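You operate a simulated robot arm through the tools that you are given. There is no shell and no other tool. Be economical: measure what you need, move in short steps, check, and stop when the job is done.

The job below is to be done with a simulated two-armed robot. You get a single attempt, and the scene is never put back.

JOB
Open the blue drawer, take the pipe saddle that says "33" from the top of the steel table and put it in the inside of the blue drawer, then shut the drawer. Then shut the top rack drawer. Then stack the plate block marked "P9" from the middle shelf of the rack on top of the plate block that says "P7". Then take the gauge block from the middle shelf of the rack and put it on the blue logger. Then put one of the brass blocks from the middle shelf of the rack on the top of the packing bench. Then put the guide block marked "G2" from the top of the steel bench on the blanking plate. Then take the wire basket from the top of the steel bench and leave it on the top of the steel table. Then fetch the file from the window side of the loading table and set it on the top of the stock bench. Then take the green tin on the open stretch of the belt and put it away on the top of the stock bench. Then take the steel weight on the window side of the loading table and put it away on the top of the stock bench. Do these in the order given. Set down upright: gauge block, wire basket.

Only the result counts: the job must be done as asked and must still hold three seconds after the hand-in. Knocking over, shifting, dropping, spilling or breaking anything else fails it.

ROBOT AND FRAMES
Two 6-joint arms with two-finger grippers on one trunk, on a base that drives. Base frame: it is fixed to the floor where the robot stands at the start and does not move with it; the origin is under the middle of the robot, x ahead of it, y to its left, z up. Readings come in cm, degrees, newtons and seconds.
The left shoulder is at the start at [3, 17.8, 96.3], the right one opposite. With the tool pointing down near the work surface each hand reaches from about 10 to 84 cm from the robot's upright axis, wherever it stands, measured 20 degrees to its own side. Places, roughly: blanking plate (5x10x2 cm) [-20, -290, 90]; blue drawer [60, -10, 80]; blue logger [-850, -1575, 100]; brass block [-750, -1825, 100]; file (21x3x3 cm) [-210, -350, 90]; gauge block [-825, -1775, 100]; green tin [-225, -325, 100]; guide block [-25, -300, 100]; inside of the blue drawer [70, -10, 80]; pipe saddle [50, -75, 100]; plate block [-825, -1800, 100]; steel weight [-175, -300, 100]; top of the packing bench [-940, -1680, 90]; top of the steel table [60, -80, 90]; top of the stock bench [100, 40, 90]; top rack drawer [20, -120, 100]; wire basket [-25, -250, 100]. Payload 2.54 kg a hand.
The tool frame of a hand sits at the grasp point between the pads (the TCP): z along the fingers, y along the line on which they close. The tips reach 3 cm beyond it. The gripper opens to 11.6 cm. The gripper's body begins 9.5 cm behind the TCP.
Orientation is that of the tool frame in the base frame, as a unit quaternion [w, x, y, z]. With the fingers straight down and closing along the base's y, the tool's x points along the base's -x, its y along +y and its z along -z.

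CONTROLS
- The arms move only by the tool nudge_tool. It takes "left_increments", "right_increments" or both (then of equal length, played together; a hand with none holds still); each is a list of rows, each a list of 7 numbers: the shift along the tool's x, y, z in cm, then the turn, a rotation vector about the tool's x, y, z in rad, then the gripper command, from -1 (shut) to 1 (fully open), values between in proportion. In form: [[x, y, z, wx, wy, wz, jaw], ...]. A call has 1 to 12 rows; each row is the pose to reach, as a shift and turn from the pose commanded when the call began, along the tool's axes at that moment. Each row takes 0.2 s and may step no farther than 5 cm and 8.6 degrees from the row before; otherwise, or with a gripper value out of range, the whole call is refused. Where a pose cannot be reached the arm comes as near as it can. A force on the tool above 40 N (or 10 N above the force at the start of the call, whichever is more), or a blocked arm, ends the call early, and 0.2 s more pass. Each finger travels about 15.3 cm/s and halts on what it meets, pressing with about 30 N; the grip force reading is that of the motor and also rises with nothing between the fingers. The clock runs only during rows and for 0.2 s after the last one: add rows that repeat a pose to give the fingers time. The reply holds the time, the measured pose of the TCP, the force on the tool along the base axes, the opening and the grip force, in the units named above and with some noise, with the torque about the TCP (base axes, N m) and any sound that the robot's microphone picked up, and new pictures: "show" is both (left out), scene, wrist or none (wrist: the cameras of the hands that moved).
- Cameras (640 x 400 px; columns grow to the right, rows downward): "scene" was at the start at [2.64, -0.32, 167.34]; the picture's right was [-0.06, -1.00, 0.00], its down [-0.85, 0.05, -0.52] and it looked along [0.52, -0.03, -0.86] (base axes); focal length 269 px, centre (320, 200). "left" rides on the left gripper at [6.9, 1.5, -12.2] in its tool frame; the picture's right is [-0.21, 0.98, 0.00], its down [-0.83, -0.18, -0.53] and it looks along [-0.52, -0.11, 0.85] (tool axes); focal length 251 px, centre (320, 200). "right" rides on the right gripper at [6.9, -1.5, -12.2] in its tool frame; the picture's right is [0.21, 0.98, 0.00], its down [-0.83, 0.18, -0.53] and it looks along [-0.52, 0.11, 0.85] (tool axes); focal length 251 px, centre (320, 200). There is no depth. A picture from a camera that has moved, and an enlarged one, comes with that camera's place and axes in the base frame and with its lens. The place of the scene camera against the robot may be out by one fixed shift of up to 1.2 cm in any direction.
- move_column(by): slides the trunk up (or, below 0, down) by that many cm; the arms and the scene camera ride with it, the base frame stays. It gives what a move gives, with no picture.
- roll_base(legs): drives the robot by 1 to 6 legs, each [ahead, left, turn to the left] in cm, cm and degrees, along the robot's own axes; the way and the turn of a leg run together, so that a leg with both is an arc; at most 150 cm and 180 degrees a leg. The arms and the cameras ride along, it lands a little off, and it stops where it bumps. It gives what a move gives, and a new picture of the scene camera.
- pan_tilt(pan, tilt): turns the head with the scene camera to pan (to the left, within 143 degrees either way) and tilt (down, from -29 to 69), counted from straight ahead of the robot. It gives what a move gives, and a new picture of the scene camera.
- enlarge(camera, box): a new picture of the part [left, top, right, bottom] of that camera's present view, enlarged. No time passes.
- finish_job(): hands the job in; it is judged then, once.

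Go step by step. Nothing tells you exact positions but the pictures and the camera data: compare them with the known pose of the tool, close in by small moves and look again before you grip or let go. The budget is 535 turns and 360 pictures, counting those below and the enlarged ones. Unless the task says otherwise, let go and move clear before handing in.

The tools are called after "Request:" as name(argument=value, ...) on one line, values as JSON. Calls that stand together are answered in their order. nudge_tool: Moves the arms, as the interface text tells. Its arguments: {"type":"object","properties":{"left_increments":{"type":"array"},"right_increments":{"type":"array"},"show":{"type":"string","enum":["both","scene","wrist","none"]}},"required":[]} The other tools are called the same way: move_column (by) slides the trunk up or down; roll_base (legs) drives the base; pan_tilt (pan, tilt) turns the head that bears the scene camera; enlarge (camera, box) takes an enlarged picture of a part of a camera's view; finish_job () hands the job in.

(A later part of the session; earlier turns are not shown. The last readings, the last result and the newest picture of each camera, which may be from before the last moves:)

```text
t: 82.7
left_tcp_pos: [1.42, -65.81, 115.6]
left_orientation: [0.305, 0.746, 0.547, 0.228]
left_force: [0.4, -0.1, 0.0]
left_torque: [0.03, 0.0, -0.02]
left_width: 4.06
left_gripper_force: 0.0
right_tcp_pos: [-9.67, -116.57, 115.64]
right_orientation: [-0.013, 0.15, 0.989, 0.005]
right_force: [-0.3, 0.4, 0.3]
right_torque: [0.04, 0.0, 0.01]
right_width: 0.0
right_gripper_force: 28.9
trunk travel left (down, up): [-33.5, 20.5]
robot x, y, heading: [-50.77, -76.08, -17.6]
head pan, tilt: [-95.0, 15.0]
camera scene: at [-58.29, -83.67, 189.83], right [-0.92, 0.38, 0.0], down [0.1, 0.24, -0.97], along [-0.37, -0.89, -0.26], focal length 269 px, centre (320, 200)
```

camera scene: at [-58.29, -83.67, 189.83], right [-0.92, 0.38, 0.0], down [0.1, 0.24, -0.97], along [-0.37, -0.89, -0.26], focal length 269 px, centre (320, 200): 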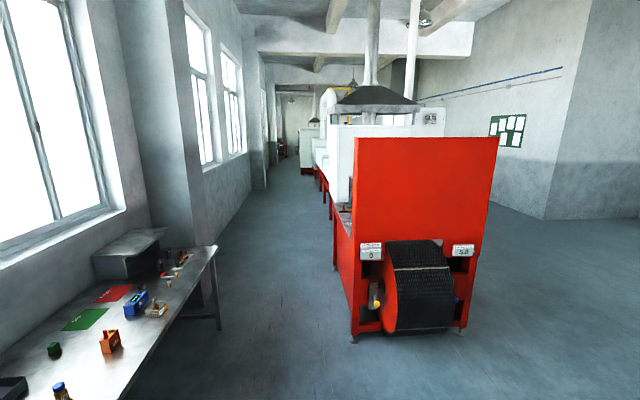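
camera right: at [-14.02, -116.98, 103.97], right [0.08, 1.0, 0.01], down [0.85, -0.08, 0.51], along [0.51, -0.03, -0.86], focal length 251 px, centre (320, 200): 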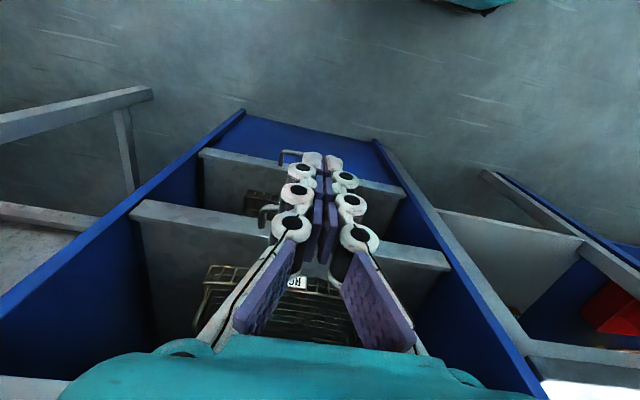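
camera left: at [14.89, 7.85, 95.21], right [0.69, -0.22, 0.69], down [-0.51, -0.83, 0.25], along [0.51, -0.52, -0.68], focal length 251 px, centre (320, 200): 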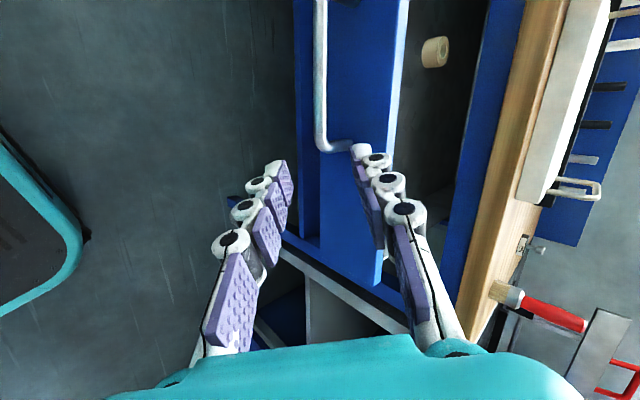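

A red machine line fills the middle of the hall; my far targets lie on its west side. I'll sidestep down the aisle, turn along it, and then go west around the machine's end.

Request:
roll_base(legs=[[0, -129, 0], [0, 0, -90]])

Request:
pan_tilt(pan=-60, tilt=25)

```text
t: 93.2
left_tcp_pos: [-85.24, -254.82, 115.56]
left_orientation: [0.376, 0.91, -0.162, -0.064]
left_force: [-0.1, 0.5, 0.3]
left_torque: [-0.01, 0.03, -0.01]
left_width: 4.07
left_gripper_force: 0.0
right_tcp_pos: [-135.3, -241.17, 115.73]
right_orientation: [-0.006, 0.819, 0.573, 0.012]
right_force: [0.1, -0.6, 0.5]
right_torque: [0.01, 0.01, 0.02]
right_width: 0.0
right_gripper_force: 28.4
trunk travel left (down, up): [-33.5, 20.5]
robot x, y, heading: [-92.95, -202.13, -110.1]
head pan, tilt: [-95.0, 15.0]
camera scene: at [-101.42, -195.31, 189.83], right [0.43, 0.9, 0.0], down [0.23, -0.11, -0.97], along [-0.87, 0.41, -0.26], focal length 269 px, centre (320, 200)
```

scene: 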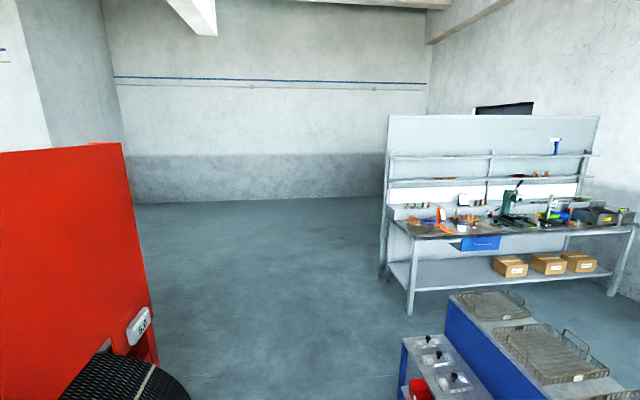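

```text
t: 94.2
left_tcp_pos: [-85.18, -254.68, 115.73]
left_orientation: [0.376, 0.91, -0.162, -0.064]
left_force: [-0.4, 1.0, 0.7]
left_torque: [0.01, -0.02, -0.01]
left_width: 4.08
left_gripper_force: 0.0
right_tcp_pos: [-135.35, -241.02, 115.78]
right_orientation: [-0.005, 0.819, 0.574, 0.012]
right_force: [-0.2, 0.1, 0.8]
right_torque: [-0.01, 0.0, -0.04]
right_width: 0.02
right_gripper_force: 28.5
trunk travel left (down, up): [-33.5, 20.5]
robot x, y, heading: [-93.09, -202.1, -110.1]
head pan, tilt: [-60.0, 25.0]
camera scene: at [-102.05, -200.84, 188.21], right [-0.17, 0.99, 0.0], down [0.42, 0.07, -0.91], along [-0.89, -0.15, -0.42], focal length 269 px, centre (320, 200)
```

scene: 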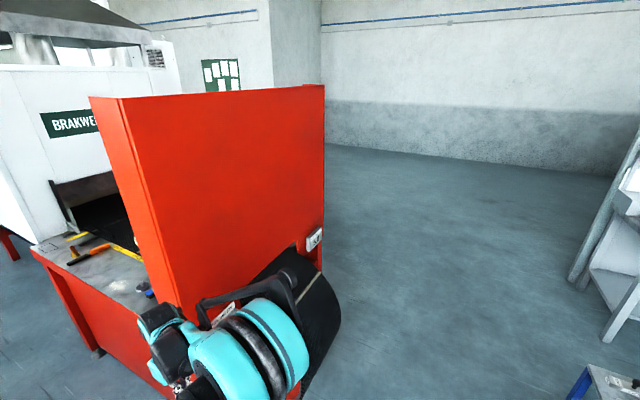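

Path west looks open. Backing slightly, straightening, and sidestepping west past the machine end.

Request:
roll_base(legs=[[-10, 0, 3], [0, -150, 0], [0, -100, 0]])

Request:
pan_tilt(pan=0, tilt=20)

```text
t: 107.4
left_tcp_pos: [-322.77, -157.01, 115.74]
left_orientation: [0.375, 0.908, -0.172, -0.067]
left_force: [-0.1, 0.2, 0.3]
left_torque: [0.0, -0.02, 0.01]
left_width: 4.08
left_gripper_force: 0.0
right_tcp_pos: [-372.57, -142.41, 115.73]
right_orientation: [-0.004, 0.825, 0.565, 0.013]
right_force: [0.1, -1.0, 0.2]
right_torque: [0.03, -0.01, 0.04]
right_width: 0.0
right_gripper_force: 28.7
trunk travel left (down, up): [-33.5, 20.5]
robot x, y, heading: [-329.55, -104.14, -111.9]
head pan, tilt: [-60.0, 25.0]
camera scene: at [-338.53, -102.82, 188.21], right [-0.15, 0.99, 0.0], down [0.42, 0.06, -0.91], along [-0.9, -0.13, -0.42], focal length 269 px, centre (320, 200)
```

scene: 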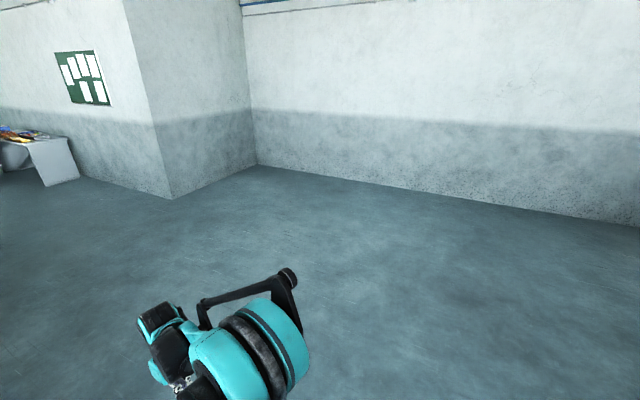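

```text
t: 108.7
left_tcp_pos: [-322.63, -157.02, 115.76]
left_orientation: [0.375, 0.909, -0.17, -0.068]
left_force: [0.4, 0.4, -0.5]
left_torque: [0.01, 0.01, 0.0]
left_width: 4.05
left_gripper_force: 0.0
right_tcp_pos: [-372.67, -142.41, 115.79]
right_orientation: [-0.005, 0.825, 0.565, 0.013]
right_force: [0.4, 0.2, -0.6]
right_torque: [0.02, 0.04, 0.03]
right_width: 0.0
right_gripper_force: 28.5
trunk travel left (down, up): [-33.5, 20.5]
robot x, y, heading: [-329.43, -104.23, -111.6]
head pan, tilt: [0.0, 20.0]
camera scene: at [-332.79, -110.13, 189.01], right [-0.93, 0.37, 0.0], down [0.13, 0.32, -0.94], along [-0.34, -0.87, -0.34], focal length 269 px, centre (320, 200)
```

scene: 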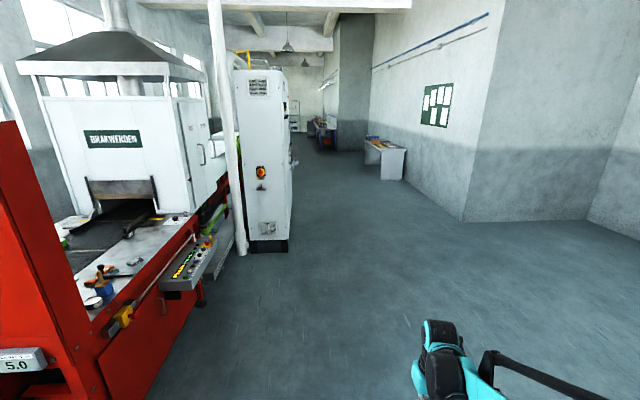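

The aisle continues on the west side past a white cabinet (corner ≈[-410, -422]). Driving diagonally into the middle of the aisle.

Request:
roll_base(legs=[[120, -25, 0], [120, -20, 0], [120, -10, 0]])

```text
t: 126.3
left_tcp_pos: [-507.25, -470.24, 115.65]
left_orientation: [0.375, 0.906, -0.181, -0.072]
left_force: [0.1, -0.2, 1.3]
left_torque: [-0.03, -0.01, 0.02]
left_width: 4.05
left_gripper_force: 0.1
right_tcp_pos: [-556.87, -454.6, 115.7]
right_orientation: [-0.005, 0.831, 0.556, 0.011]
right_force: [0.1, -0.1, 0.3]
right_torque: [0.04, 0.01, -0.01]
right_width: 0.01
right_gripper_force: 28.0
trunk travel left (down, up): [-33.5, 20.5]
robot x, y, heading: [-512.55, -417.52, -112.7]
head pan, tilt: [0.0, 20.0]
camera scene: at [-516.34, -423.21, 189.01], right [-0.92, 0.39, 0.0], down [0.13, 0.32, -0.94], along [-0.36, -0.87, -0.34], focal length 269 px, centre (320, 200)
```

scene: 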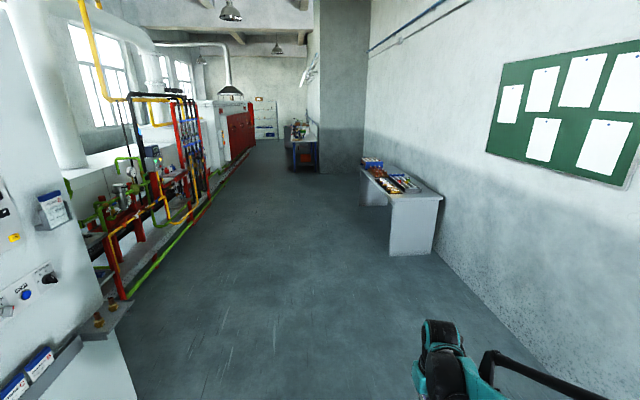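

Clear aisle. Moving on past the desk, keeping to the middle.

Request:
roll_base(legs=[[145, 23, 0], [145, 24, 0], [0, 0, 6]])

```text
t: 141.2
left_tcp_pos: [-578.72, -756.66, 115.59]
left_orientation: [0.377, 0.914, -0.137, -0.055]
left_force: [0.3, 0.8, 0.0]
left_torque: [0.0, -0.01, -0.01]
left_width: 4.08
left_gripper_force: 0.0
right_tcp_pos: [-629.63, -745.83, 115.81]
right_orientation: [-0.006, 0.803, 0.596, 0.012]
right_force: [0.5, 0.3, -0.1]
right_torque: [0.03, 0.0, 0.0]
right_width: 0.0
right_gripper_force: 28.5
trunk travel left (down, up): [-33.5, 20.5]
robot x, y, heading: [-588.85, -704.79, -107.4]
head pan, tilt: [0.0, 20.0]
camera scene: at [-592.2, -710.63, 189.01], right [-0.95, 0.3, 0.0], down [0.1, 0.33, -0.94], along [-0.28, -0.9, -0.34], focal length 269 px, centre (320, 200)
```

scene: 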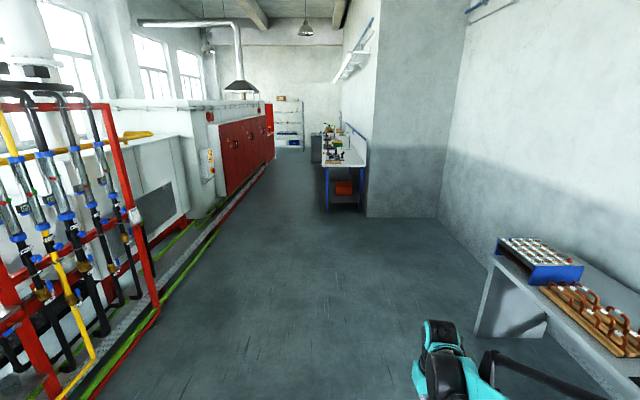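

Continuing toward the gap between the machine and the blue-legged bench.

Request:
roll_base(legs=[[141, 25, 0], [141, 25, 0], [140, 24, 3]])

```text
t: 161.6
left_tcp_pos: [-625.33, -1179.7, 115.61]
left_orientation: [0.379, 0.917, -0.114, -0.044]
left_force: [0.0, 0.8, -0.1]
left_torque: [0.01, 0.04, -0.04]
left_width: 4.06
left_gripper_force: 0.1
right_tcp_pos: [-676.66, -1171.6, 115.66]
right_orientation: [-0.006, 0.788, 0.616, 0.012]
right_force: [-0.2, 0.9, 0.0]
right_torque: [0.0, 0.01, 0.01]
right_width: 0.01
right_gripper_force: 28.5
trunk travel left (down, up): [-33.5, 20.5]
robot x, y, heading: [-638.74, -1128.37, -104.1]
head pan, tilt: [0.0, 20.0]
camera scene: at [-641.2, -1134.43, 189.01], right [-0.97, 0.25, 0.0], down [0.08, 0.33, -0.94], along [-0.23, -0.91, -0.34], focal length 269 px, centre (320, 200)
```

scene: 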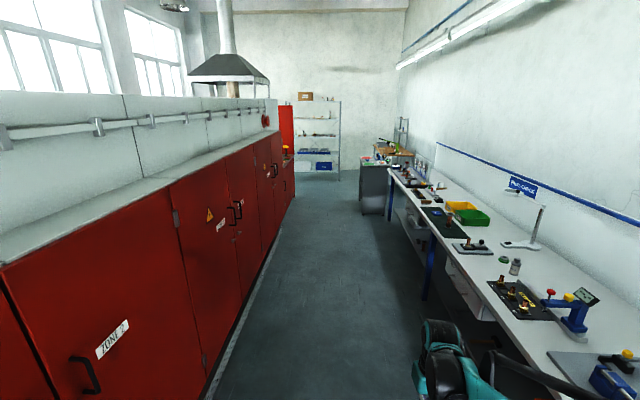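

The rack stands at the end of the aisle (~[-832, -1782]). Driving up the middle of the aisle.

Request:
roll_base(legs=[[150, 3, -2], [110, 0, 0]])

```text
refused: leg 1 is longer than a leg can be; nothing moved
```

Request:
roll_base(legs=[[145, 3, -2], [110, 0, 0]])

```text
t: 174.2
left_tcp_pos: [-698.87, -1429.01, 115.63]
left_orientation: [0.377, 0.913, -0.145, -0.057]
left_force: [0.2, -0.4, 0.3]
left_torque: [0.0, 0.0, -0.02]
left_width: 4.06
left_gripper_force: 0.2
right_tcp_pos: [-749.53, -1417.18, 115.76]
right_orientation: [-0.005, 0.808, 0.589, 0.011]
right_force: [0.2, -0.6, -0.7]
right_torque: [0.02, -0.03, 0.0]
right_width: 0.0
right_gripper_force: 28.9
trunk travel left (down, up): [-33.5, 20.5]
robot x, y, heading: [-708.03, -1376.68, -108.1]
head pan, tilt: [0.0, 20.0]
camera scene: at [-711.59, -1382.62, 189.01], right [-0.95, 0.31, 0.0], down [0.11, 0.33, -0.94], along [-0.29, -0.89, -0.34], focal length 269 px, centre (320, 200)
```

scene: 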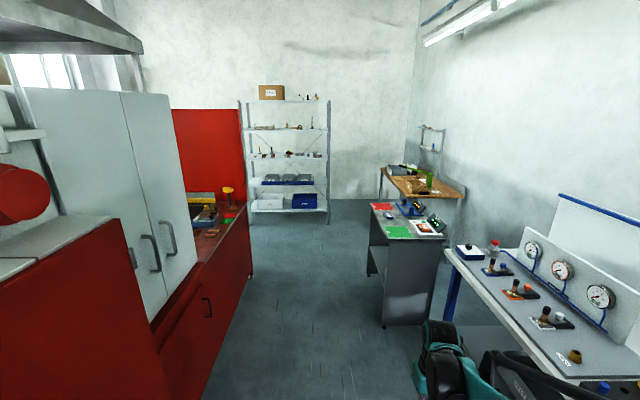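

I see the rack straight ahead, the desk with the blue logger on the right, and the wooden packing bench behind it. Advancing toward the rack.

Request:
roll_base(legs=[[135, 10, 1], [125, 10, 0]])

Request:
pan_tilt(pan=0, tilt=35)

```text
t: 187.1
left_tcp_pos: [-754.27, -1686.97, 115.71]
left_orientation: [0.378, 0.914, -0.138, -0.054]
left_force: [-0.2, 0.4, 0.4]
left_torque: [-0.02, 0.02, 0.06]
left_width: 4.04
left_gripper_force: 0.1
right_tcp_pos: [-805.12, -1675.9, 115.67]
right_orientation: [-0.006, 0.803, 0.596, 0.012]
right_force: [-0.1, -0.1, -0.2]
right_torque: [-0.02, 0.0, 0.03]
right_width: 0.0
right_gripper_force: 28.7
trunk travel left (down, up): [-33.5, 20.5]
robot x, y, heading: [-765.11, -1634.58, -107.1]
head pan, tilt: [0.0, 20.0]
camera scene: at [-767.82, -1640.76, 189.01], right [-0.96, 0.3, 0.0], down [0.1, 0.33, -0.94], along [-0.28, -0.9, -0.34], focal length 269 px, centre (320, 200)
```

scene: 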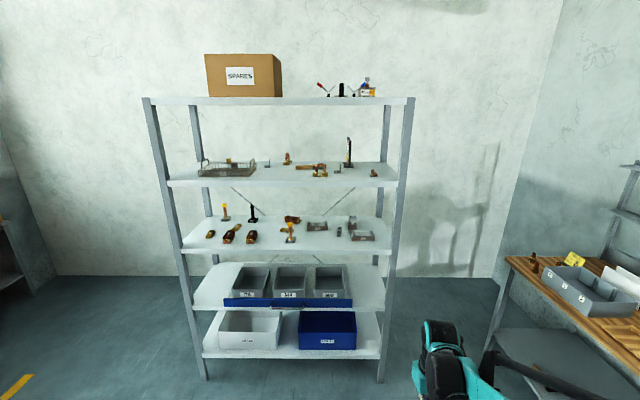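

```text
t: 187.8
left_tcp_pos: [-754.29, -1686.84, 115.65]
left_orientation: [0.378, 0.914, -0.137, -0.055]
left_force: [0.3, 0.1, -0.1]
left_torque: [-0.02, 0.01, 0.0]
left_width: 4.05
left_gripper_force: 0.2
right_tcp_pos: [-805.21, -1675.85, 115.82]
right_orientation: [-0.005, 0.803, 0.595, 0.012]
right_force: [-0.5, 0.6, 0.3]
right_torque: [-0.02, -0.01, 0.0]
right_width: 0.0
right_gripper_force: 28.5
trunk travel left (down, up): [-33.5, 20.5]
robot x, y, heading: [-764.59, -1634.88, -107.0]
head pan, tilt: [0.0, 35.0]
camera scene: at [-767.66, -1640.24, 186.64], right [-0.96, 0.3, 0.0], down [0.17, 0.55, -0.82], along [-0.24, -0.78, -0.57], focal length 269 px, centre (320, 200)
```

scene: 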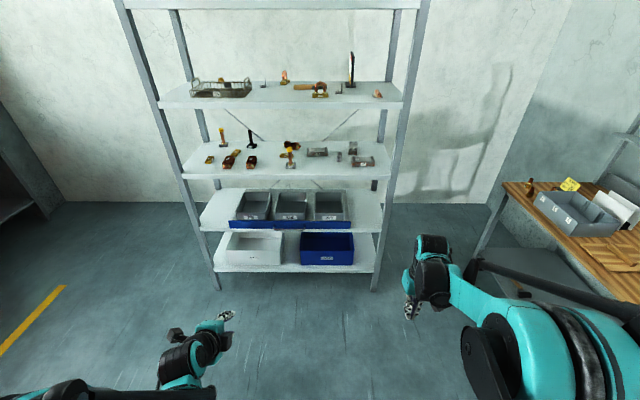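

Request:
enlarge(camera="scene", box=[180, 70, 410, 190])

```text
2.78 times, centred on (295, 130) of scene
camera zoom: at [-767.66, -1640.24, 186.64], right [-0.96, 0.3, 0.0], down [0.17, 0.55, -0.82], along [-0.24, -0.78, -0.57], focal length 750 px, centre (390, 395)
```

zoom: 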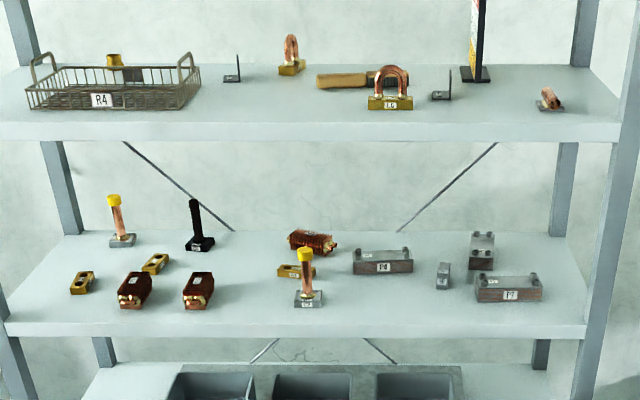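

Request:
enlarge(camera="scene", box=[300, 135, 390, 185])

Request:
enlarge(camera="scene", box=[190, 125, 310, 185])

```text
7.11 times, centred on (345, 160) of scene
camera zoom: at [-767.66, -1640.24, 186.64], right [-0.96, 0.3, 0.0], down [0.17, 0.55, -0.82], along [-0.24, -0.78, -0.57], focal length 1916 px, centre (142, 484)
```

zoom: 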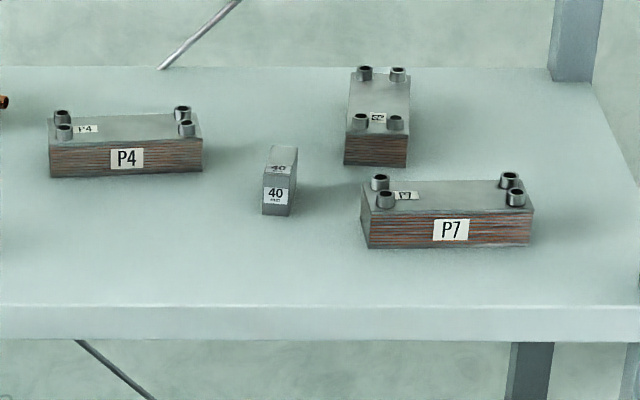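

```text
5.33 times, centred on (250, 155) of scene
camera zoom: at [-767.66, -1640.24, 186.64], right [-0.96, 0.3, 0.0], down [0.17, 0.55, -0.82], along [-0.24, -0.78, -0.57], focal length 1437 px, centre (693, 440)
```

zoom: 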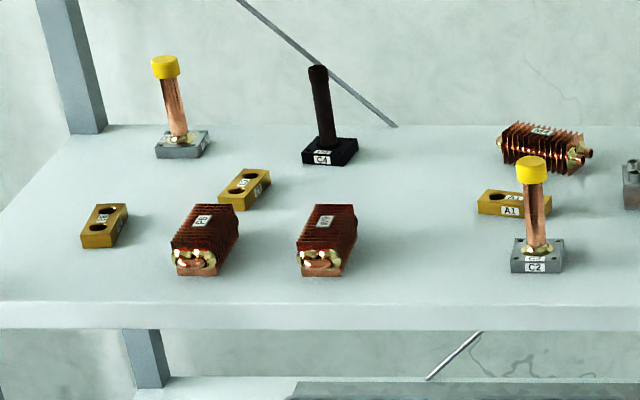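

Identified: P7 is front-right on the middle shelf, P9 must be the block behind it (long axis into the shelf); the gauge block "40" stands left of P7. I'll drive closer, tuck the left hand, and pitch the right hand 30° forward.

Request:
roll_base(legs=[[78, -12, 0]])

Request:
nudge_tool(left_increments=[[2, -1.5, -1.5, 0, 0, 0, -0.3], [4, -3, -3, 0, 0, 0, -0.3], [6, -4.5, -4.5, 0, 0, 0, -0.3], [8, -6, -6, 0, 0, 0, -0.3], [10, -7.5, -7.5, 0, 0, 0, -0.3], [10, -8, -8, 0, 0, 0, -0.3]], right_increments=[[0, 0, 0, 0, -0.1, 0, 0.5], [0, 0, 0, 0, -0.2, 0, 0.5], [0, 0, 0, 0, -0.3, 0, 0.5], [0, 0, 0, 0, -0.4, 0, 0.5], [0, 0, 0, 0, -0.524, 0, 0.5], [0, 0, 0, 0, -0.524, 0, 0.5]])

```text
t: 192.0
left_tcp_pos: [-786.14, -1757.61, 115.67]
left_orientation: [0.378, 0.916, -0.124, -0.049]
left_force: [-0.6, -0.2, -0.1]
left_torque: [-0.01, 0.01, -0.01]
left_width: 4.06
left_gripper_force: 0.1
right_tcp_pos: [-837.3, -1748.25, 115.77]
right_orientation: [-0.006, 0.794, 0.607, 0.012]
right_force: [-0.5, -0.6, 0.3]
right_torque: [0.02, -0.02, -0.03]
right_width: 0.0
right_gripper_force: 28.0
trunk travel left (down, up): [-33.5, 20.5]
robot x, y, heading: [-798.47, -1706.19, -105.4]
head pan, tilt: [0.0, 35.0]
camera scene: at [-800.91, -1711.42, 186.63], right [-0.96, 0.27, 0.0], down [0.15, 0.55, -0.82], along [-0.22, -0.79, -0.57], focal length 269 px, centre (320, 200)
```

scene: 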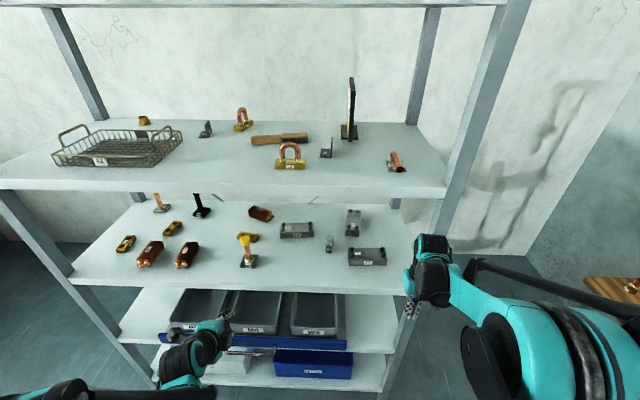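

```text
t: 193.4
left_tcp_pos: [-773.39, -1749.1, 115.65]
left_orientation: [0.378, 0.916, -0.124, -0.049]
left_force: [0.5, 0.3, 0.4]
left_torque: [0.02, 0.02, 0.01]
left_width: 4.05
left_gripper_force: 0.1
right_tcp_pos: [-837.32, -1748.23, 115.72]
right_orientation: [0.152, 0.77, 0.588, -0.195]
right_force: [0.2, 0.2, -0.4]
right_torque: [-0.04, -0.02, 0.03]
right_width: 8.69
right_gripper_force: 0.1
trunk travel left (down, up): [-33.5, 20.5]
robot x, y, heading: [-798.25, -1706.19, -105.3]
head pan, tilt: [0.0, 35.0]
camera scene: at [-800.95, -1711.4, 186.63], right [-0.96, 0.27, 0.0], down [0.15, 0.55, -0.82], along [-0.22, -0.79, -0.57], focal length 269 px, centre (320, 200)
camera right: at [-835.64, -1736.37, 123.27], right [0.99, -0.07, -0.1], down [0.05, -0.5, 0.87], along [-0.11, -0.86, -0.49], focal length 251 px, centre (320, 200)
camera left: at [-764.81, -1743.63, 125.46], right [-0.39, -0.61, 0.69], down [-0.66, 0.7, 0.25], along [-0.64, -0.36, -0.68], focal length 251 px, centre (320, 200)
```

scene: 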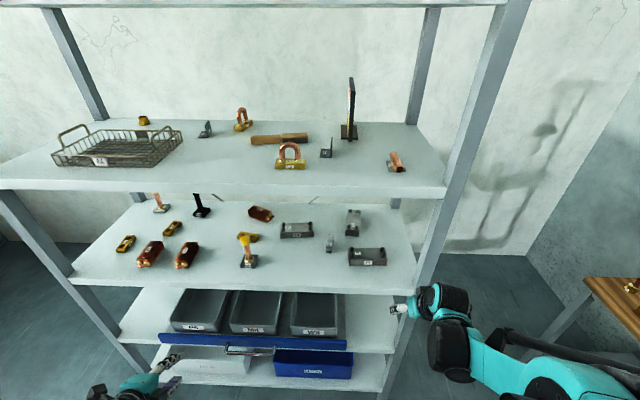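
right: 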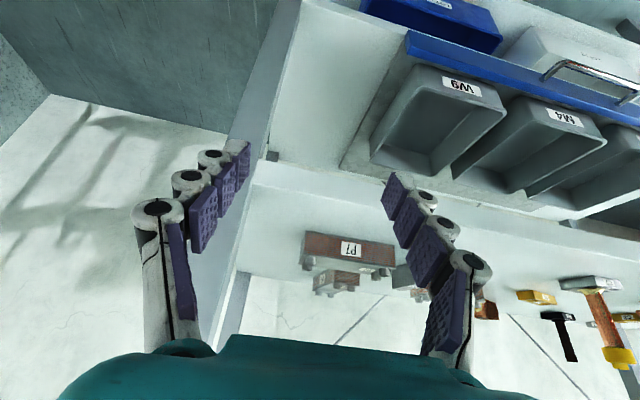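
left: 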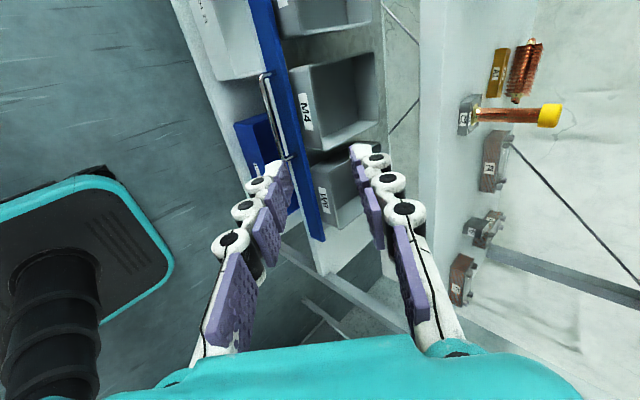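

The middle shelf top is at about z=108: P7 ≈[-837, -1775], P9 ≈[-840, -1796], gauge block ≈[-826, -1787]. I'll pitch the right hand to 45°, raise it, shift it left, and then roll forward.

Request:
nudge_tool(right_increments=[[-1, 3, -1.5, 0, -0.09, 0, 0.55], [-2, 6, -3, 0, -0.18, 0, 0.55], [-3, 9, -5, 0, -0.262, 0, 0.55], [-3, 10, -5, 0, -0.262, 0, 0.55]], show="none")

Request:
roll_base(legs=[[20, 0, 0]])

Request:
nudge_tool(right_increments=[[0, 0, 0, 0, 0, 0, 0.55]], show="wrist")

```text
t: 194.4
left_tcp_pos: [-773.43, -1749.09, 115.66]
left_orientation: [0.378, 0.917, -0.123, -0.048]
left_force: [-0.4, -0.4, 0.2]
left_torque: [-0.02, 0.02, -0.01]
left_width: 4.09
left_gripper_force: 0.1
right_tcp_pos: [-827.59, -1751.22, 121.76]
right_orientation: [0.227, 0.738, 0.564, -0.293]
right_force: [0.2, 0.7, -0.5]
right_torque: [0.0, 0.01, 0.0]
right_width: 8.98
right_gripper_force: 0.0
trunk travel left (down, up): [-33.5, 20.5]
robot x, y, heading: [-798.02, -1705.96, -105.2]
head pan, tilt: [0.0, 35.0]
```

```text
t: 196.0
left_tcp_pos: [-778.79, -1768.38, 115.6]
left_orientation: [0.377, 0.916, -0.125, -0.049]
left_force: [-0.6, 0.1, 0.9]
left_torque: [0.03, -0.03, 0.0]
left_width: 4.07
left_gripper_force: 0.0
right_tcp_pos: [-833.09, -1770.22, 121.58]
right_orientation: [0.227, 0.739, 0.563, -0.293]
right_force: [0.2, -0.8, -0.3]
right_torque: [0.0, 0.0, 0.02]
right_width: 8.98
right_gripper_force: 0.1
trunk travel left (down, up): [-33.5, 20.5]
robot x, y, heading: [-803.2, -1724.87, -105.7]
head pan, tilt: [0.0, 35.0]
camera scene: at [-806.25, -1730.62, 186.63], right [-0.96, 0.27, 0.0], down [0.15, 0.55, -0.82], along [-0.22, -0.79, -0.57], focal length 269 px, centre (320, 200)
```

scene: 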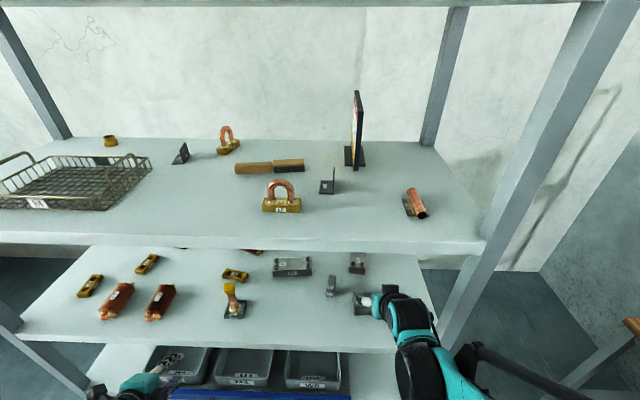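

```text
t: 196.4
left_tcp_pos: [-778.81, -1768.37, 115.72]
left_orientation: [0.378, 0.916, -0.124, -0.048]
left_force: [-0.5, 0.5, -0.3]
left_torque: [0.03, 0.02, 0.02]
left_width: 4.08
left_gripper_force: 0.0
right_tcp_pos: [-833.0, -1770.07, 121.67]
right_orientation: [0.228, 0.738, 0.563, -0.294]
right_force: [0.0, 1.4, 0.6]
right_torque: [-0.02, -0.01, 0.0]
right_width: 9.01
right_gripper_force: 0.0
trunk travel left (down, up): [-33.5, 20.5]
robot x, y, heading: [-803.68, -1725.27, -105.6]
head pan, tilt: [0.0, 35.0]
camera right: at [-830.99, -1756.74, 125.92], right [0.98, -0.11, -0.14], down [0.11, -0.27, 0.96], along [-0.14, -0.96, -0.25], focal length 251 px, centre (320, 200)
```

right: 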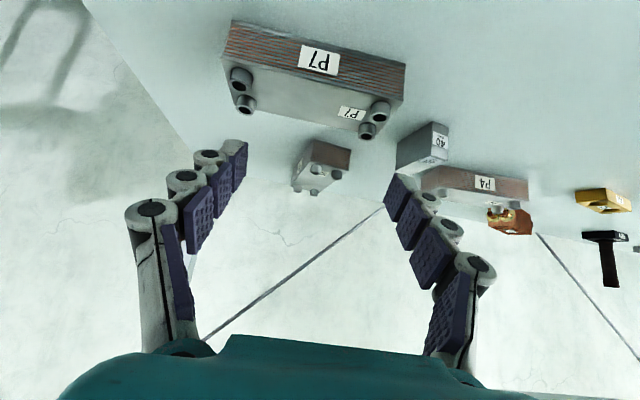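

Request:
enlarge(camera="scene", box=[310, 240, 430, 320])

Request:
enlarge(camera="right", box=[210, 10, 460, 210])

```text
5.00 times, centred on (370, 280) of scene
camera zoom: at [-806.18, -1730.38, 186.63], right [-0.96, 0.27, 0.0], down [0.15, 0.55, -0.82], along [-0.22, -0.79, -0.57], focal length 1347 px, centre (70, -200)
```

zoom: 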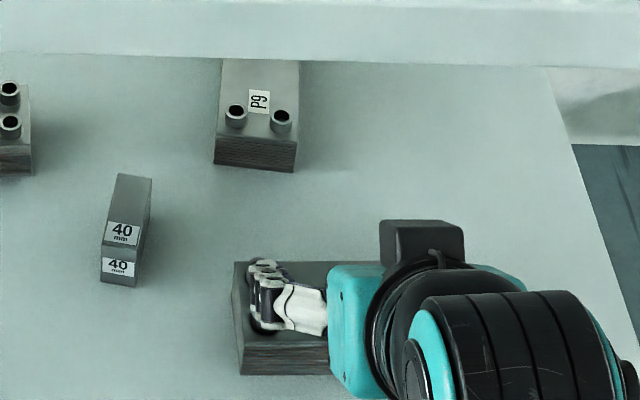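

```text
2.00 times, centred on (335, 110) of right
camera zoom: at [-830.99, -1756.74, 125.92], right [0.98, -0.11, -0.14], down [0.11, -0.27, 0.96], along [-0.14, -0.96, -0.25], focal length 503 px, centre (290, 380)
```

zoom: 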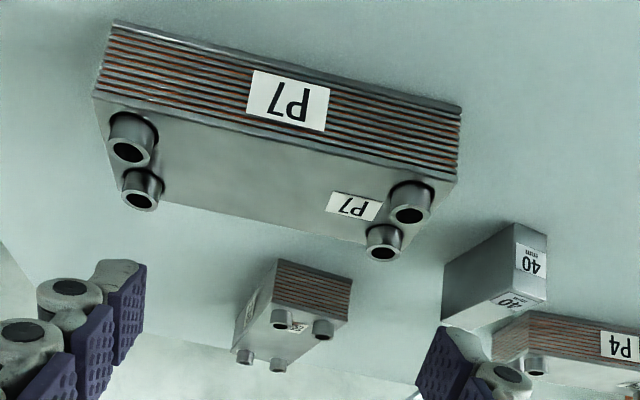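

P9 is confirmed by its top label, yawed about 8° relative to the hand. Moving in over P7 with that yaw, stopping just short to check.

Request:
nudge_tool(right_increments=[[-2, 0.2, 2.7, 0.02, 0, 0.02, 0.55], [-4, 0.4, 5.4, 0.04, 0, 0.04, 0.55], [-6, 0.6, 8, 0.06, 0, 0.06, 0.55], [-8, 0.8, 10.7, 0.08, 0, 0.08, 0.55], [-10, 1, 13.4, 0.099, 0, 0.099, 0.55], [-12, 1.1, 16, 0.099, 0, 0.099, 0.55], [-12, 1.1, 16, 0.099, 0, 0.099, 0.55]])

```text
t: 198.0
left_tcp_pos: [-778.94, -1768.23, 115.6]
left_orientation: [0.378, 0.916, -0.124, -0.049]
left_force: [-0.6, 0.9, -0.1]
left_torque: [-0.01, 0.03, -0.02]
left_width: 4.06
left_gripper_force: 0.0
right_tcp_pos: [-837.15, -1789.35, 118.29]
right_orientation: [0.205, 0.776, 0.51, -0.31]
right_force: [0.2, -1.1, 0.6]
right_torque: [0.0, 0.02, -0.01]
right_width: 8.98
right_gripper_force: 0.0
trunk travel left (down, up): [-33.5, 20.5]
robot x, y, heading: [-803.65, -1725.22, -105.9]
head pan, tilt: [0.0, 35.0]
camera scene: at [-806.17, -1730.37, 186.64], right [-0.96, 0.27, 0.0], down [0.15, 0.55, -0.82], along [-0.22, -0.79, -0.57], focal length 269 px, centre (320, 200)
camera right: at [-833.35, -1776.43, 122.38], right [0.96, -0.24, -0.15], down [0.07, -0.28, 0.96], along [-0.28, -0.93, -0.25], focal length 251 px, centre (320, 200)
```

scene: 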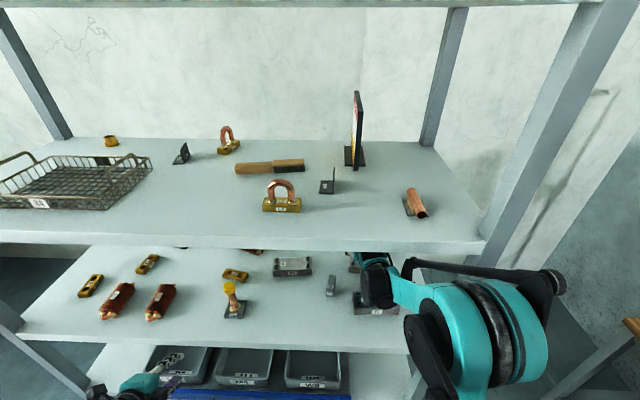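
right: 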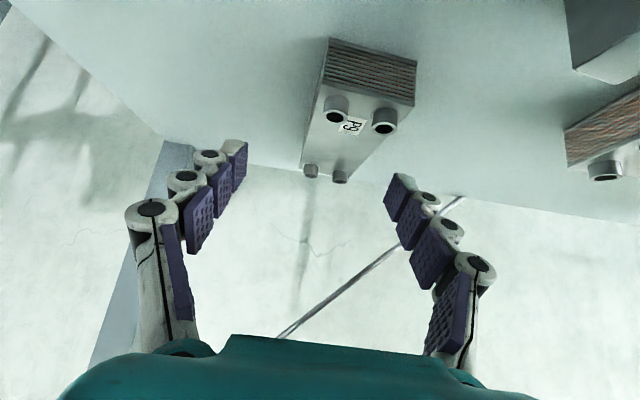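

P9's centre reads about [-838, -1795.3]. Shifting left 1.5 cm and descending onto it.

Request:
nudge_tool(right_increments=[[0, 1.5, 0, 0, 0, 0, 0.55], [0.3, 1.5, 2.8, 0, 0, 0, 0.55], [0.6, 1.5, 5.6, 0, 0, 0, 0.55], [0.9, 1.5, 7.6, 0, 0, 0, 0.55], [0.9, 1.5, 8.2, 0, 0, 0, 0.55]], show="wrist")

```text
t: 199.2
left_tcp_pos: [-778.95, -1768.32, 115.62]
left_orientation: [0.378, 0.916, -0.124, -0.049]
left_force: [-0.6, 0.8, -0.5]
left_torque: [-0.02, -0.01, -0.02]
left_width: 4.06
left_gripper_force: 0.1
right_tcp_pos: [-837.91, -1794.58, 111.68]
right_orientation: [0.205, 0.776, 0.51, -0.309]
right_force: [0.2, 0.3, 0.0]
right_torque: [-0.02, -0.02, -0.04]
right_width: 8.99
right_gripper_force: 0.1
trunk travel left (down, up): [-33.5, 20.5]
robot x, y, heading: [-803.55, -1725.05, -105.7]
head pan, tilt: [0.0, 35.0]
camera right: at [-833.92, -1781.69, 116.03], right [0.96, -0.24, -0.15], down [0.07, -0.28, 0.96], along [-0.28, -0.93, -0.25], focal length 251 px, centre (320, 200)
```

right: 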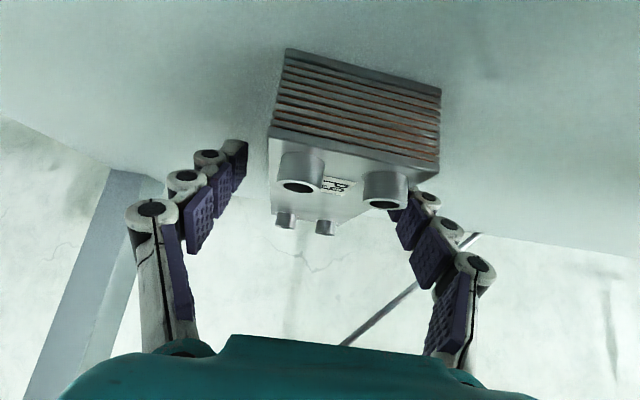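

Fingers straddle P9 evenly. Closing and lifting a little.

Request:
nudge_tool(right_increments=[[0, 0, 0, 0, 0, 0, 0], [0, 0, 0, 0, 0, 0, -1], [0, 0, 0, 0, 0, 0, -1], [0, 0, 0, 0, 0, 0, -1], [-0.7, 0, -0.7, 0, 0, 0, -1], [-2.1, 0, -2.1, 0, 0, 0, -1]], show="both")

```text
t: 200.6
left_tcp_pos: [-779.1, -1768.37, 115.28]
left_orientation: [0.376, 0.917, -0.125, -0.048]
left_force: [-0.1, 0.0, -0.2]
left_torque: [0.03, 0.02, 0.0]
left_width: 4.08
left_gripper_force: 0.0
right_tcp_pos: [-837.79, -1794.7, 113.33]
right_orientation: [0.205, 0.777, 0.51, -0.307]
right_force: [-0.2, -0.2, -6.4]
right_torque: [0.06, 0.0, 0.02]
right_width: 5.74
right_gripper_force: 29.8
trunk travel left (down, up): [-33.5, 20.5]
robot x, y, heading: [-803.06, -1725.0, -105.5]
head pan, tilt: [0.0, 35.0]
camera scene: at [-806.54, -1730.83, 186.21], right [-0.96, 0.27, 0.0], down [0.16, 0.55, -0.82], along [-0.22, -0.79, -0.58], focal length 269 px, centre (320, 200)
camera right: at [-833.95, -1781.77, 117.66], right [0.96, -0.24, -0.14], down [0.07, -0.29, 0.96], along [-0.27, -0.93, -0.26], focal length 251 px, centre (320, 200)
```

scene: 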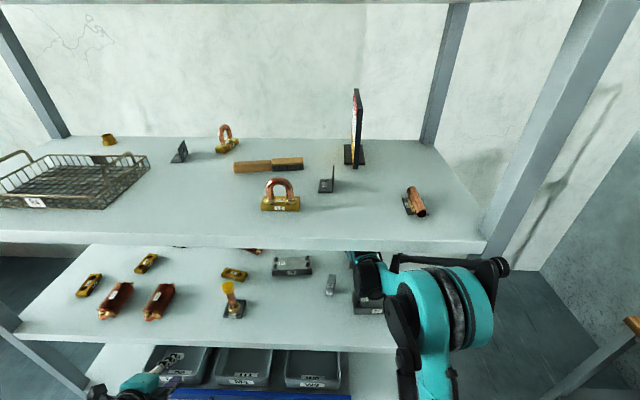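
right: 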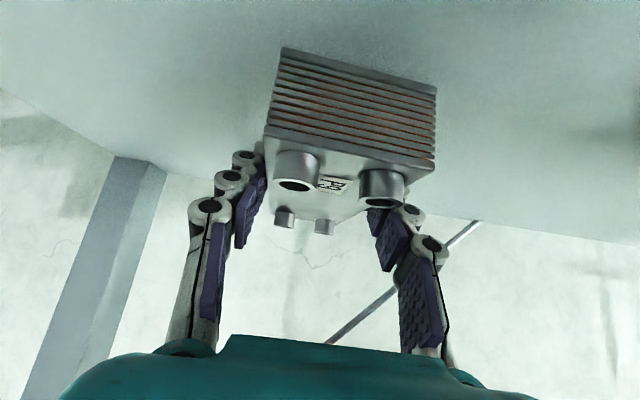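

P9 is held. Lifting higher, above P7's stubs.

Request:
nudge_tool(right_increments=[[-1, 0, -1, 0, 0, 0, -1], [-2, 0, -2, 0, 0, 0, -1], [-3, 0, -3, 0, 0, 0, -1], [-4, 0, -4, 0, 0, 0, -1], [-4, 0, -4, 0, 0, 0, -1]], show="wrist")

```text
t: 201.6
left_tcp_pos: [-778.95, -1768.08, 116.07]
left_orientation: [0.378, 0.916, -0.125, -0.049]
left_force: [-0.2, 0.2, 0.6]
left_torque: [-0.04, -0.01, -0.03]
left_width: 4.05
left_gripper_force: 0.1
right_tcp_pos: [-837.43, -1791.86, 116.47]
right_orientation: [0.205, 0.776, 0.51, -0.308]
right_force: [0.8, 0.0, -1.7]
right_torque: [0.44, -0.12, -0.05]
right_width: 5.72
right_gripper_force: 30.0
trunk travel left (down, up): [-33.5, 20.5]
robot x, y, heading: [-803.31, -1724.75, -105.8]
head pan, tilt: [0.0, 35.0]
stopped in row 4 (right hand): the arm was blocked; the commanded pose is now the measured one
camera right: at [-833.48, -1778.92, 120.63], right [0.96, -0.24, -0.14], down [0.07, -0.28, 0.96], along [-0.27, -0.93, -0.25], focal length 251 px, centre (320, 200)
```

right: 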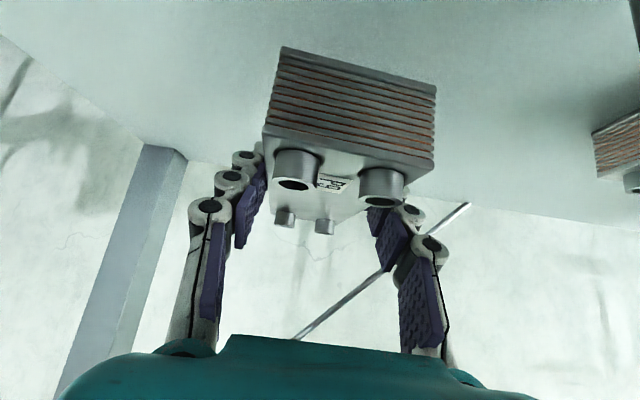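

The wrist met the shelf above. Easing down slightly and drawing back toward me where there is more room.

Request:
nudge_tool(right_increments=[[0.4, 0, 0.4, 0, 0, 0, -1], [1.8, 0, -1, 0, 0, 0, -1], [3.2, 0, -2.4, 0, 0, 0, -1], [4.6, 0, -3.8, 0, 0, 0, -1], [4.6, 0, -3.8, 0, 0, 0, -1]])

```text
t: 202.8
left_tcp_pos: [-778.86, -1768.41, 115.5]
left_orientation: [0.377, 0.916, -0.125, -0.049]
left_force: [0.2, -0.8, -0.3]
left_torque: [0.0, 0.0, 0.02]
left_width: 4.03
left_gripper_force: 0.0
right_tcp_pos: [-834.93, -1786.47, 115.45]
right_orientation: [0.205, 0.776, 0.511, -0.308]
right_force: [-0.2, -0.3, -6.0]
right_torque: [0.02, -0.04, 0.03]
right_width: 5.73
right_gripper_force: 30.0
trunk travel left (down, up): [-33.5, 20.5]
robot x, y, heading: [-803.58, -1724.94, -105.7]
head pan, tilt: [0.0, 35.0]
camera scene: at [-806.27, -1730.67, 186.62], right [-0.96, 0.27, 0.0], down [0.15, 0.55, -0.82], along [-0.22, -0.79, -0.57], focal length 269 px, centre (320, 200)
camera right: at [-830.94, -1773.6, 119.7], right [0.96, -0.24, -0.15], down [0.07, -0.28, 0.96], along [-0.27, -0.93, -0.25], focal length 251 px, centre (320, 200)
```

scene: 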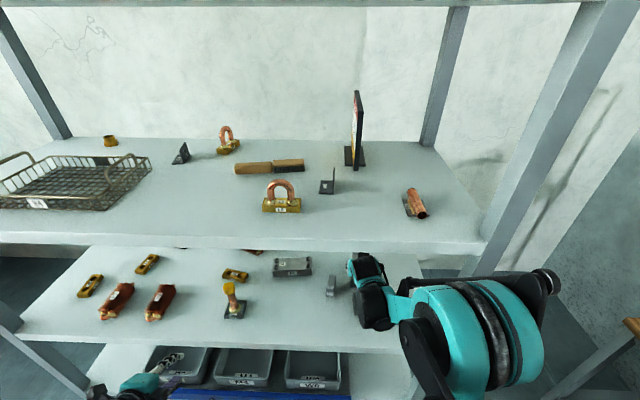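
right: 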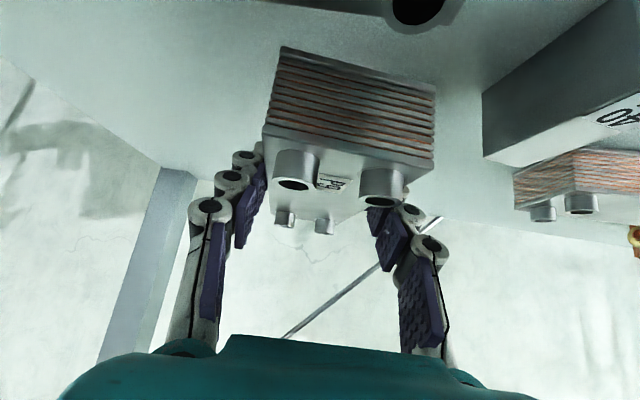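

Now lift again here and turn P9 back square to P7.

Request:
nudge_tool(right_increments=[[-0.7, 0, -0.7, -0.03, 0, -0.03, -1], [-1.4, 0, -1.4, -0.06, 0, -0.06, -1], [-2, 0, -2, -0.099, 0, -0.099, -1], [-2, 0, -2, -0.099, 0, -0.099, -1]], show="wrist")

```text
t: 203.8
left_tcp_pos: [-778.9, -1768.38, 115.68]
left_orientation: [0.378, 0.916, -0.125, -0.049]
left_force: [0.3, -0.3, 0.9]
left_torque: [0.01, -0.01, 0.0]
left_width: 4.06
left_gripper_force: 0.1
right_tcp_pos: [-834.9, -1786.51, 118.31]
right_orientation: [0.227, 0.739, 0.563, -0.293]
right_force: [0.1, 0.6, -6.8]
right_torque: [0.03, -0.02, 0.01]
right_width: 5.74
right_gripper_force: 30.0
trunk travel left (down, up): [-33.5, 20.5]
robot x, y, heading: [-803.48, -1725.32, -105.3]
head pan, tilt: [0.0, 35.0]
camera right: at [-832.84, -1773.2, 122.58], right [0.98, -0.11, -0.14], down [0.11, -0.27, 0.96], along [-0.14, -0.96, -0.25], focal length 251 px, centre (320, 200)
```

right: 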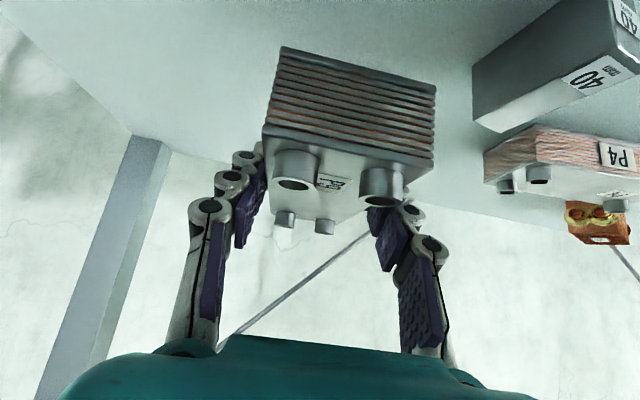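

Moving P9 back and right, over P7.

Request:
nudge_tool(right_increments=[[2, -1, -2, 0, 0, 0, -1], [4, -2, -4, 0, 0, 0, -1], [6, -3.2, -6, 0, 0, 0, -1], [7.6, -4.3, -7.6, 0, 0, 0, -1], [7.6, -4.3, -7.6, 0, 0, 0, -1]])

Request:
enlarge(camera="scene", box=[300, 240, 440, 340])

```text
t: 205.0
left_tcp_pos: [-778.86, -1768.5, 115.58]
left_orientation: [0.377, 0.917, -0.124, -0.049]
left_force: [-0.4, -0.8, 0.2]
left_torque: [-0.01, -0.01, -0.04]
left_width: 4.02
left_gripper_force: 0.0
right_tcp_pos: [-836.38, -1774.89, 118.61]
right_orientation: [0.226, 0.739, 0.563, -0.292]
right_force: [0.6, 0.5, -5.9]
right_torque: [0.07, -0.01, -0.02]
right_width: 5.76
right_gripper_force: 30.0
trunk travel left (down, up): [-33.5, 20.5]
robot x, y, heading: [-803.76, -1724.99, -105.8]
head pan, tilt: [0.0, 35.0]
camera scene: at [-806.25, -1730.71, 186.62], right [-0.96, 0.27, 0.0], down [0.15, 0.55, -0.82], along [-0.22, -0.79, -0.57], focal length 269 px, centre (320, 200)
camera right: at [-834.3, -1761.69, 122.81], right [0.98, -0.11, -0.14], down [0.11, -0.27, 0.96], along [-0.14, -0.96, -0.25], focal length 251 px, centre (320, 200)
```

scene: 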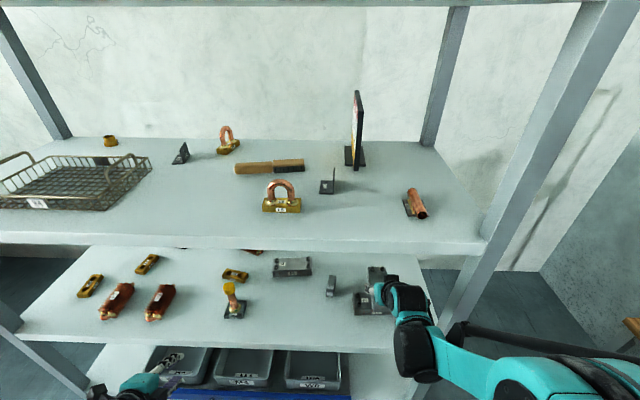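
right: 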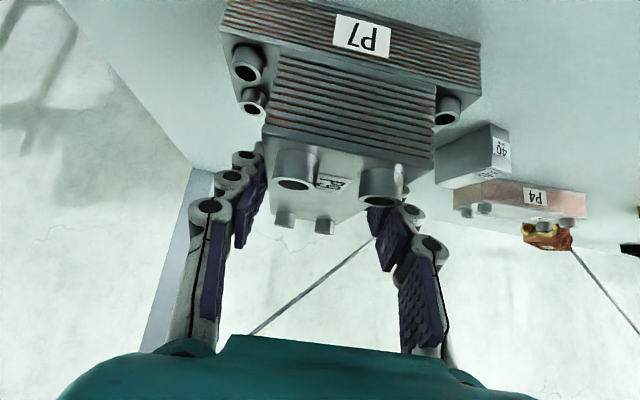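

```text
4.00 times, centred on (370, 290) of scene
camera zoom: at [-806.25, -1730.71, 186.62], right [-0.96, 0.27, 0.0], down [0.15, 0.55, -0.82], along [-0.22, -0.79, -0.57], focal length 1078 px, centre (120, -160)
```

zoom: 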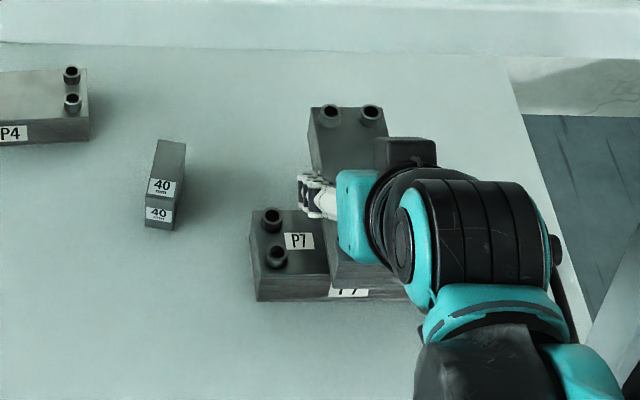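

P9 is crosswise over P7 and between its stub pairs. Fine shift (0.6 left, 0.7 back), then lowering gently until contact.

Request:
nudge_tool(right_increments=[[0.5, 0.6, -0.5, 0, 0, 0, -1], [1.2, 0.6, 0.2, 0, 0, 0, -1], [1.9, 0.6, 0.9, 0, 0, 0, -1], [2.4, 0.6, 1.4, 0, 0, 0, -1], [2.7, 0.6, 1.7, 0, 0, 0, -1], [3.0, 0.6, 2.0, 0, 0, 0, -1], [3.2, 0.6, 2.2, 0, 0, 0, -1]], show="wrist")

```text
t: 206.6
left_tcp_pos: [-778.76, -1768.17, 115.65]
left_orientation: [0.379, 0.916, -0.124, -0.049]
left_force: [-0.3, 0.0, 0.1]
left_torque: [0.0, -0.03, -0.02]
left_width: 4.05
left_gripper_force: 0.0
right_tcp_pos: [-835.59, -1774.56, 115.43]
right_orientation: [0.229, 0.737, 0.56, -0.3]
right_force: [1.1, 6.6, 22.4]
right_torque: [0.42, 0.0, -0.09]
right_width: 5.75
right_gripper_force: 29.8
trunk travel left (down, up): [-33.5, 20.5]
robot x, y, heading: [-803.22, -1724.98, -105.6]
head pan, tilt: [0.0, 35.0]
stopped in row 7 (right hand): the force on the tool passed its limit at 47 N (the readings are from after the stop); the commanded pose is now the measured one
camera right: at [-833.46, -1761.2, 119.45], right [0.98, -0.11, -0.15], down [0.11, -0.26, 0.96], along [-0.14, -0.96, -0.24], focal length 251 px, centre (320, 200)
```

right: 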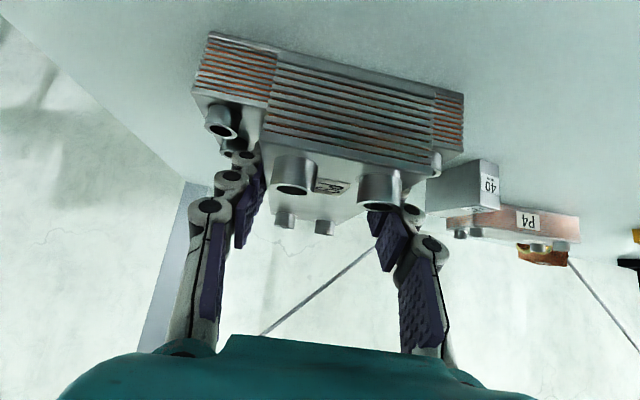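

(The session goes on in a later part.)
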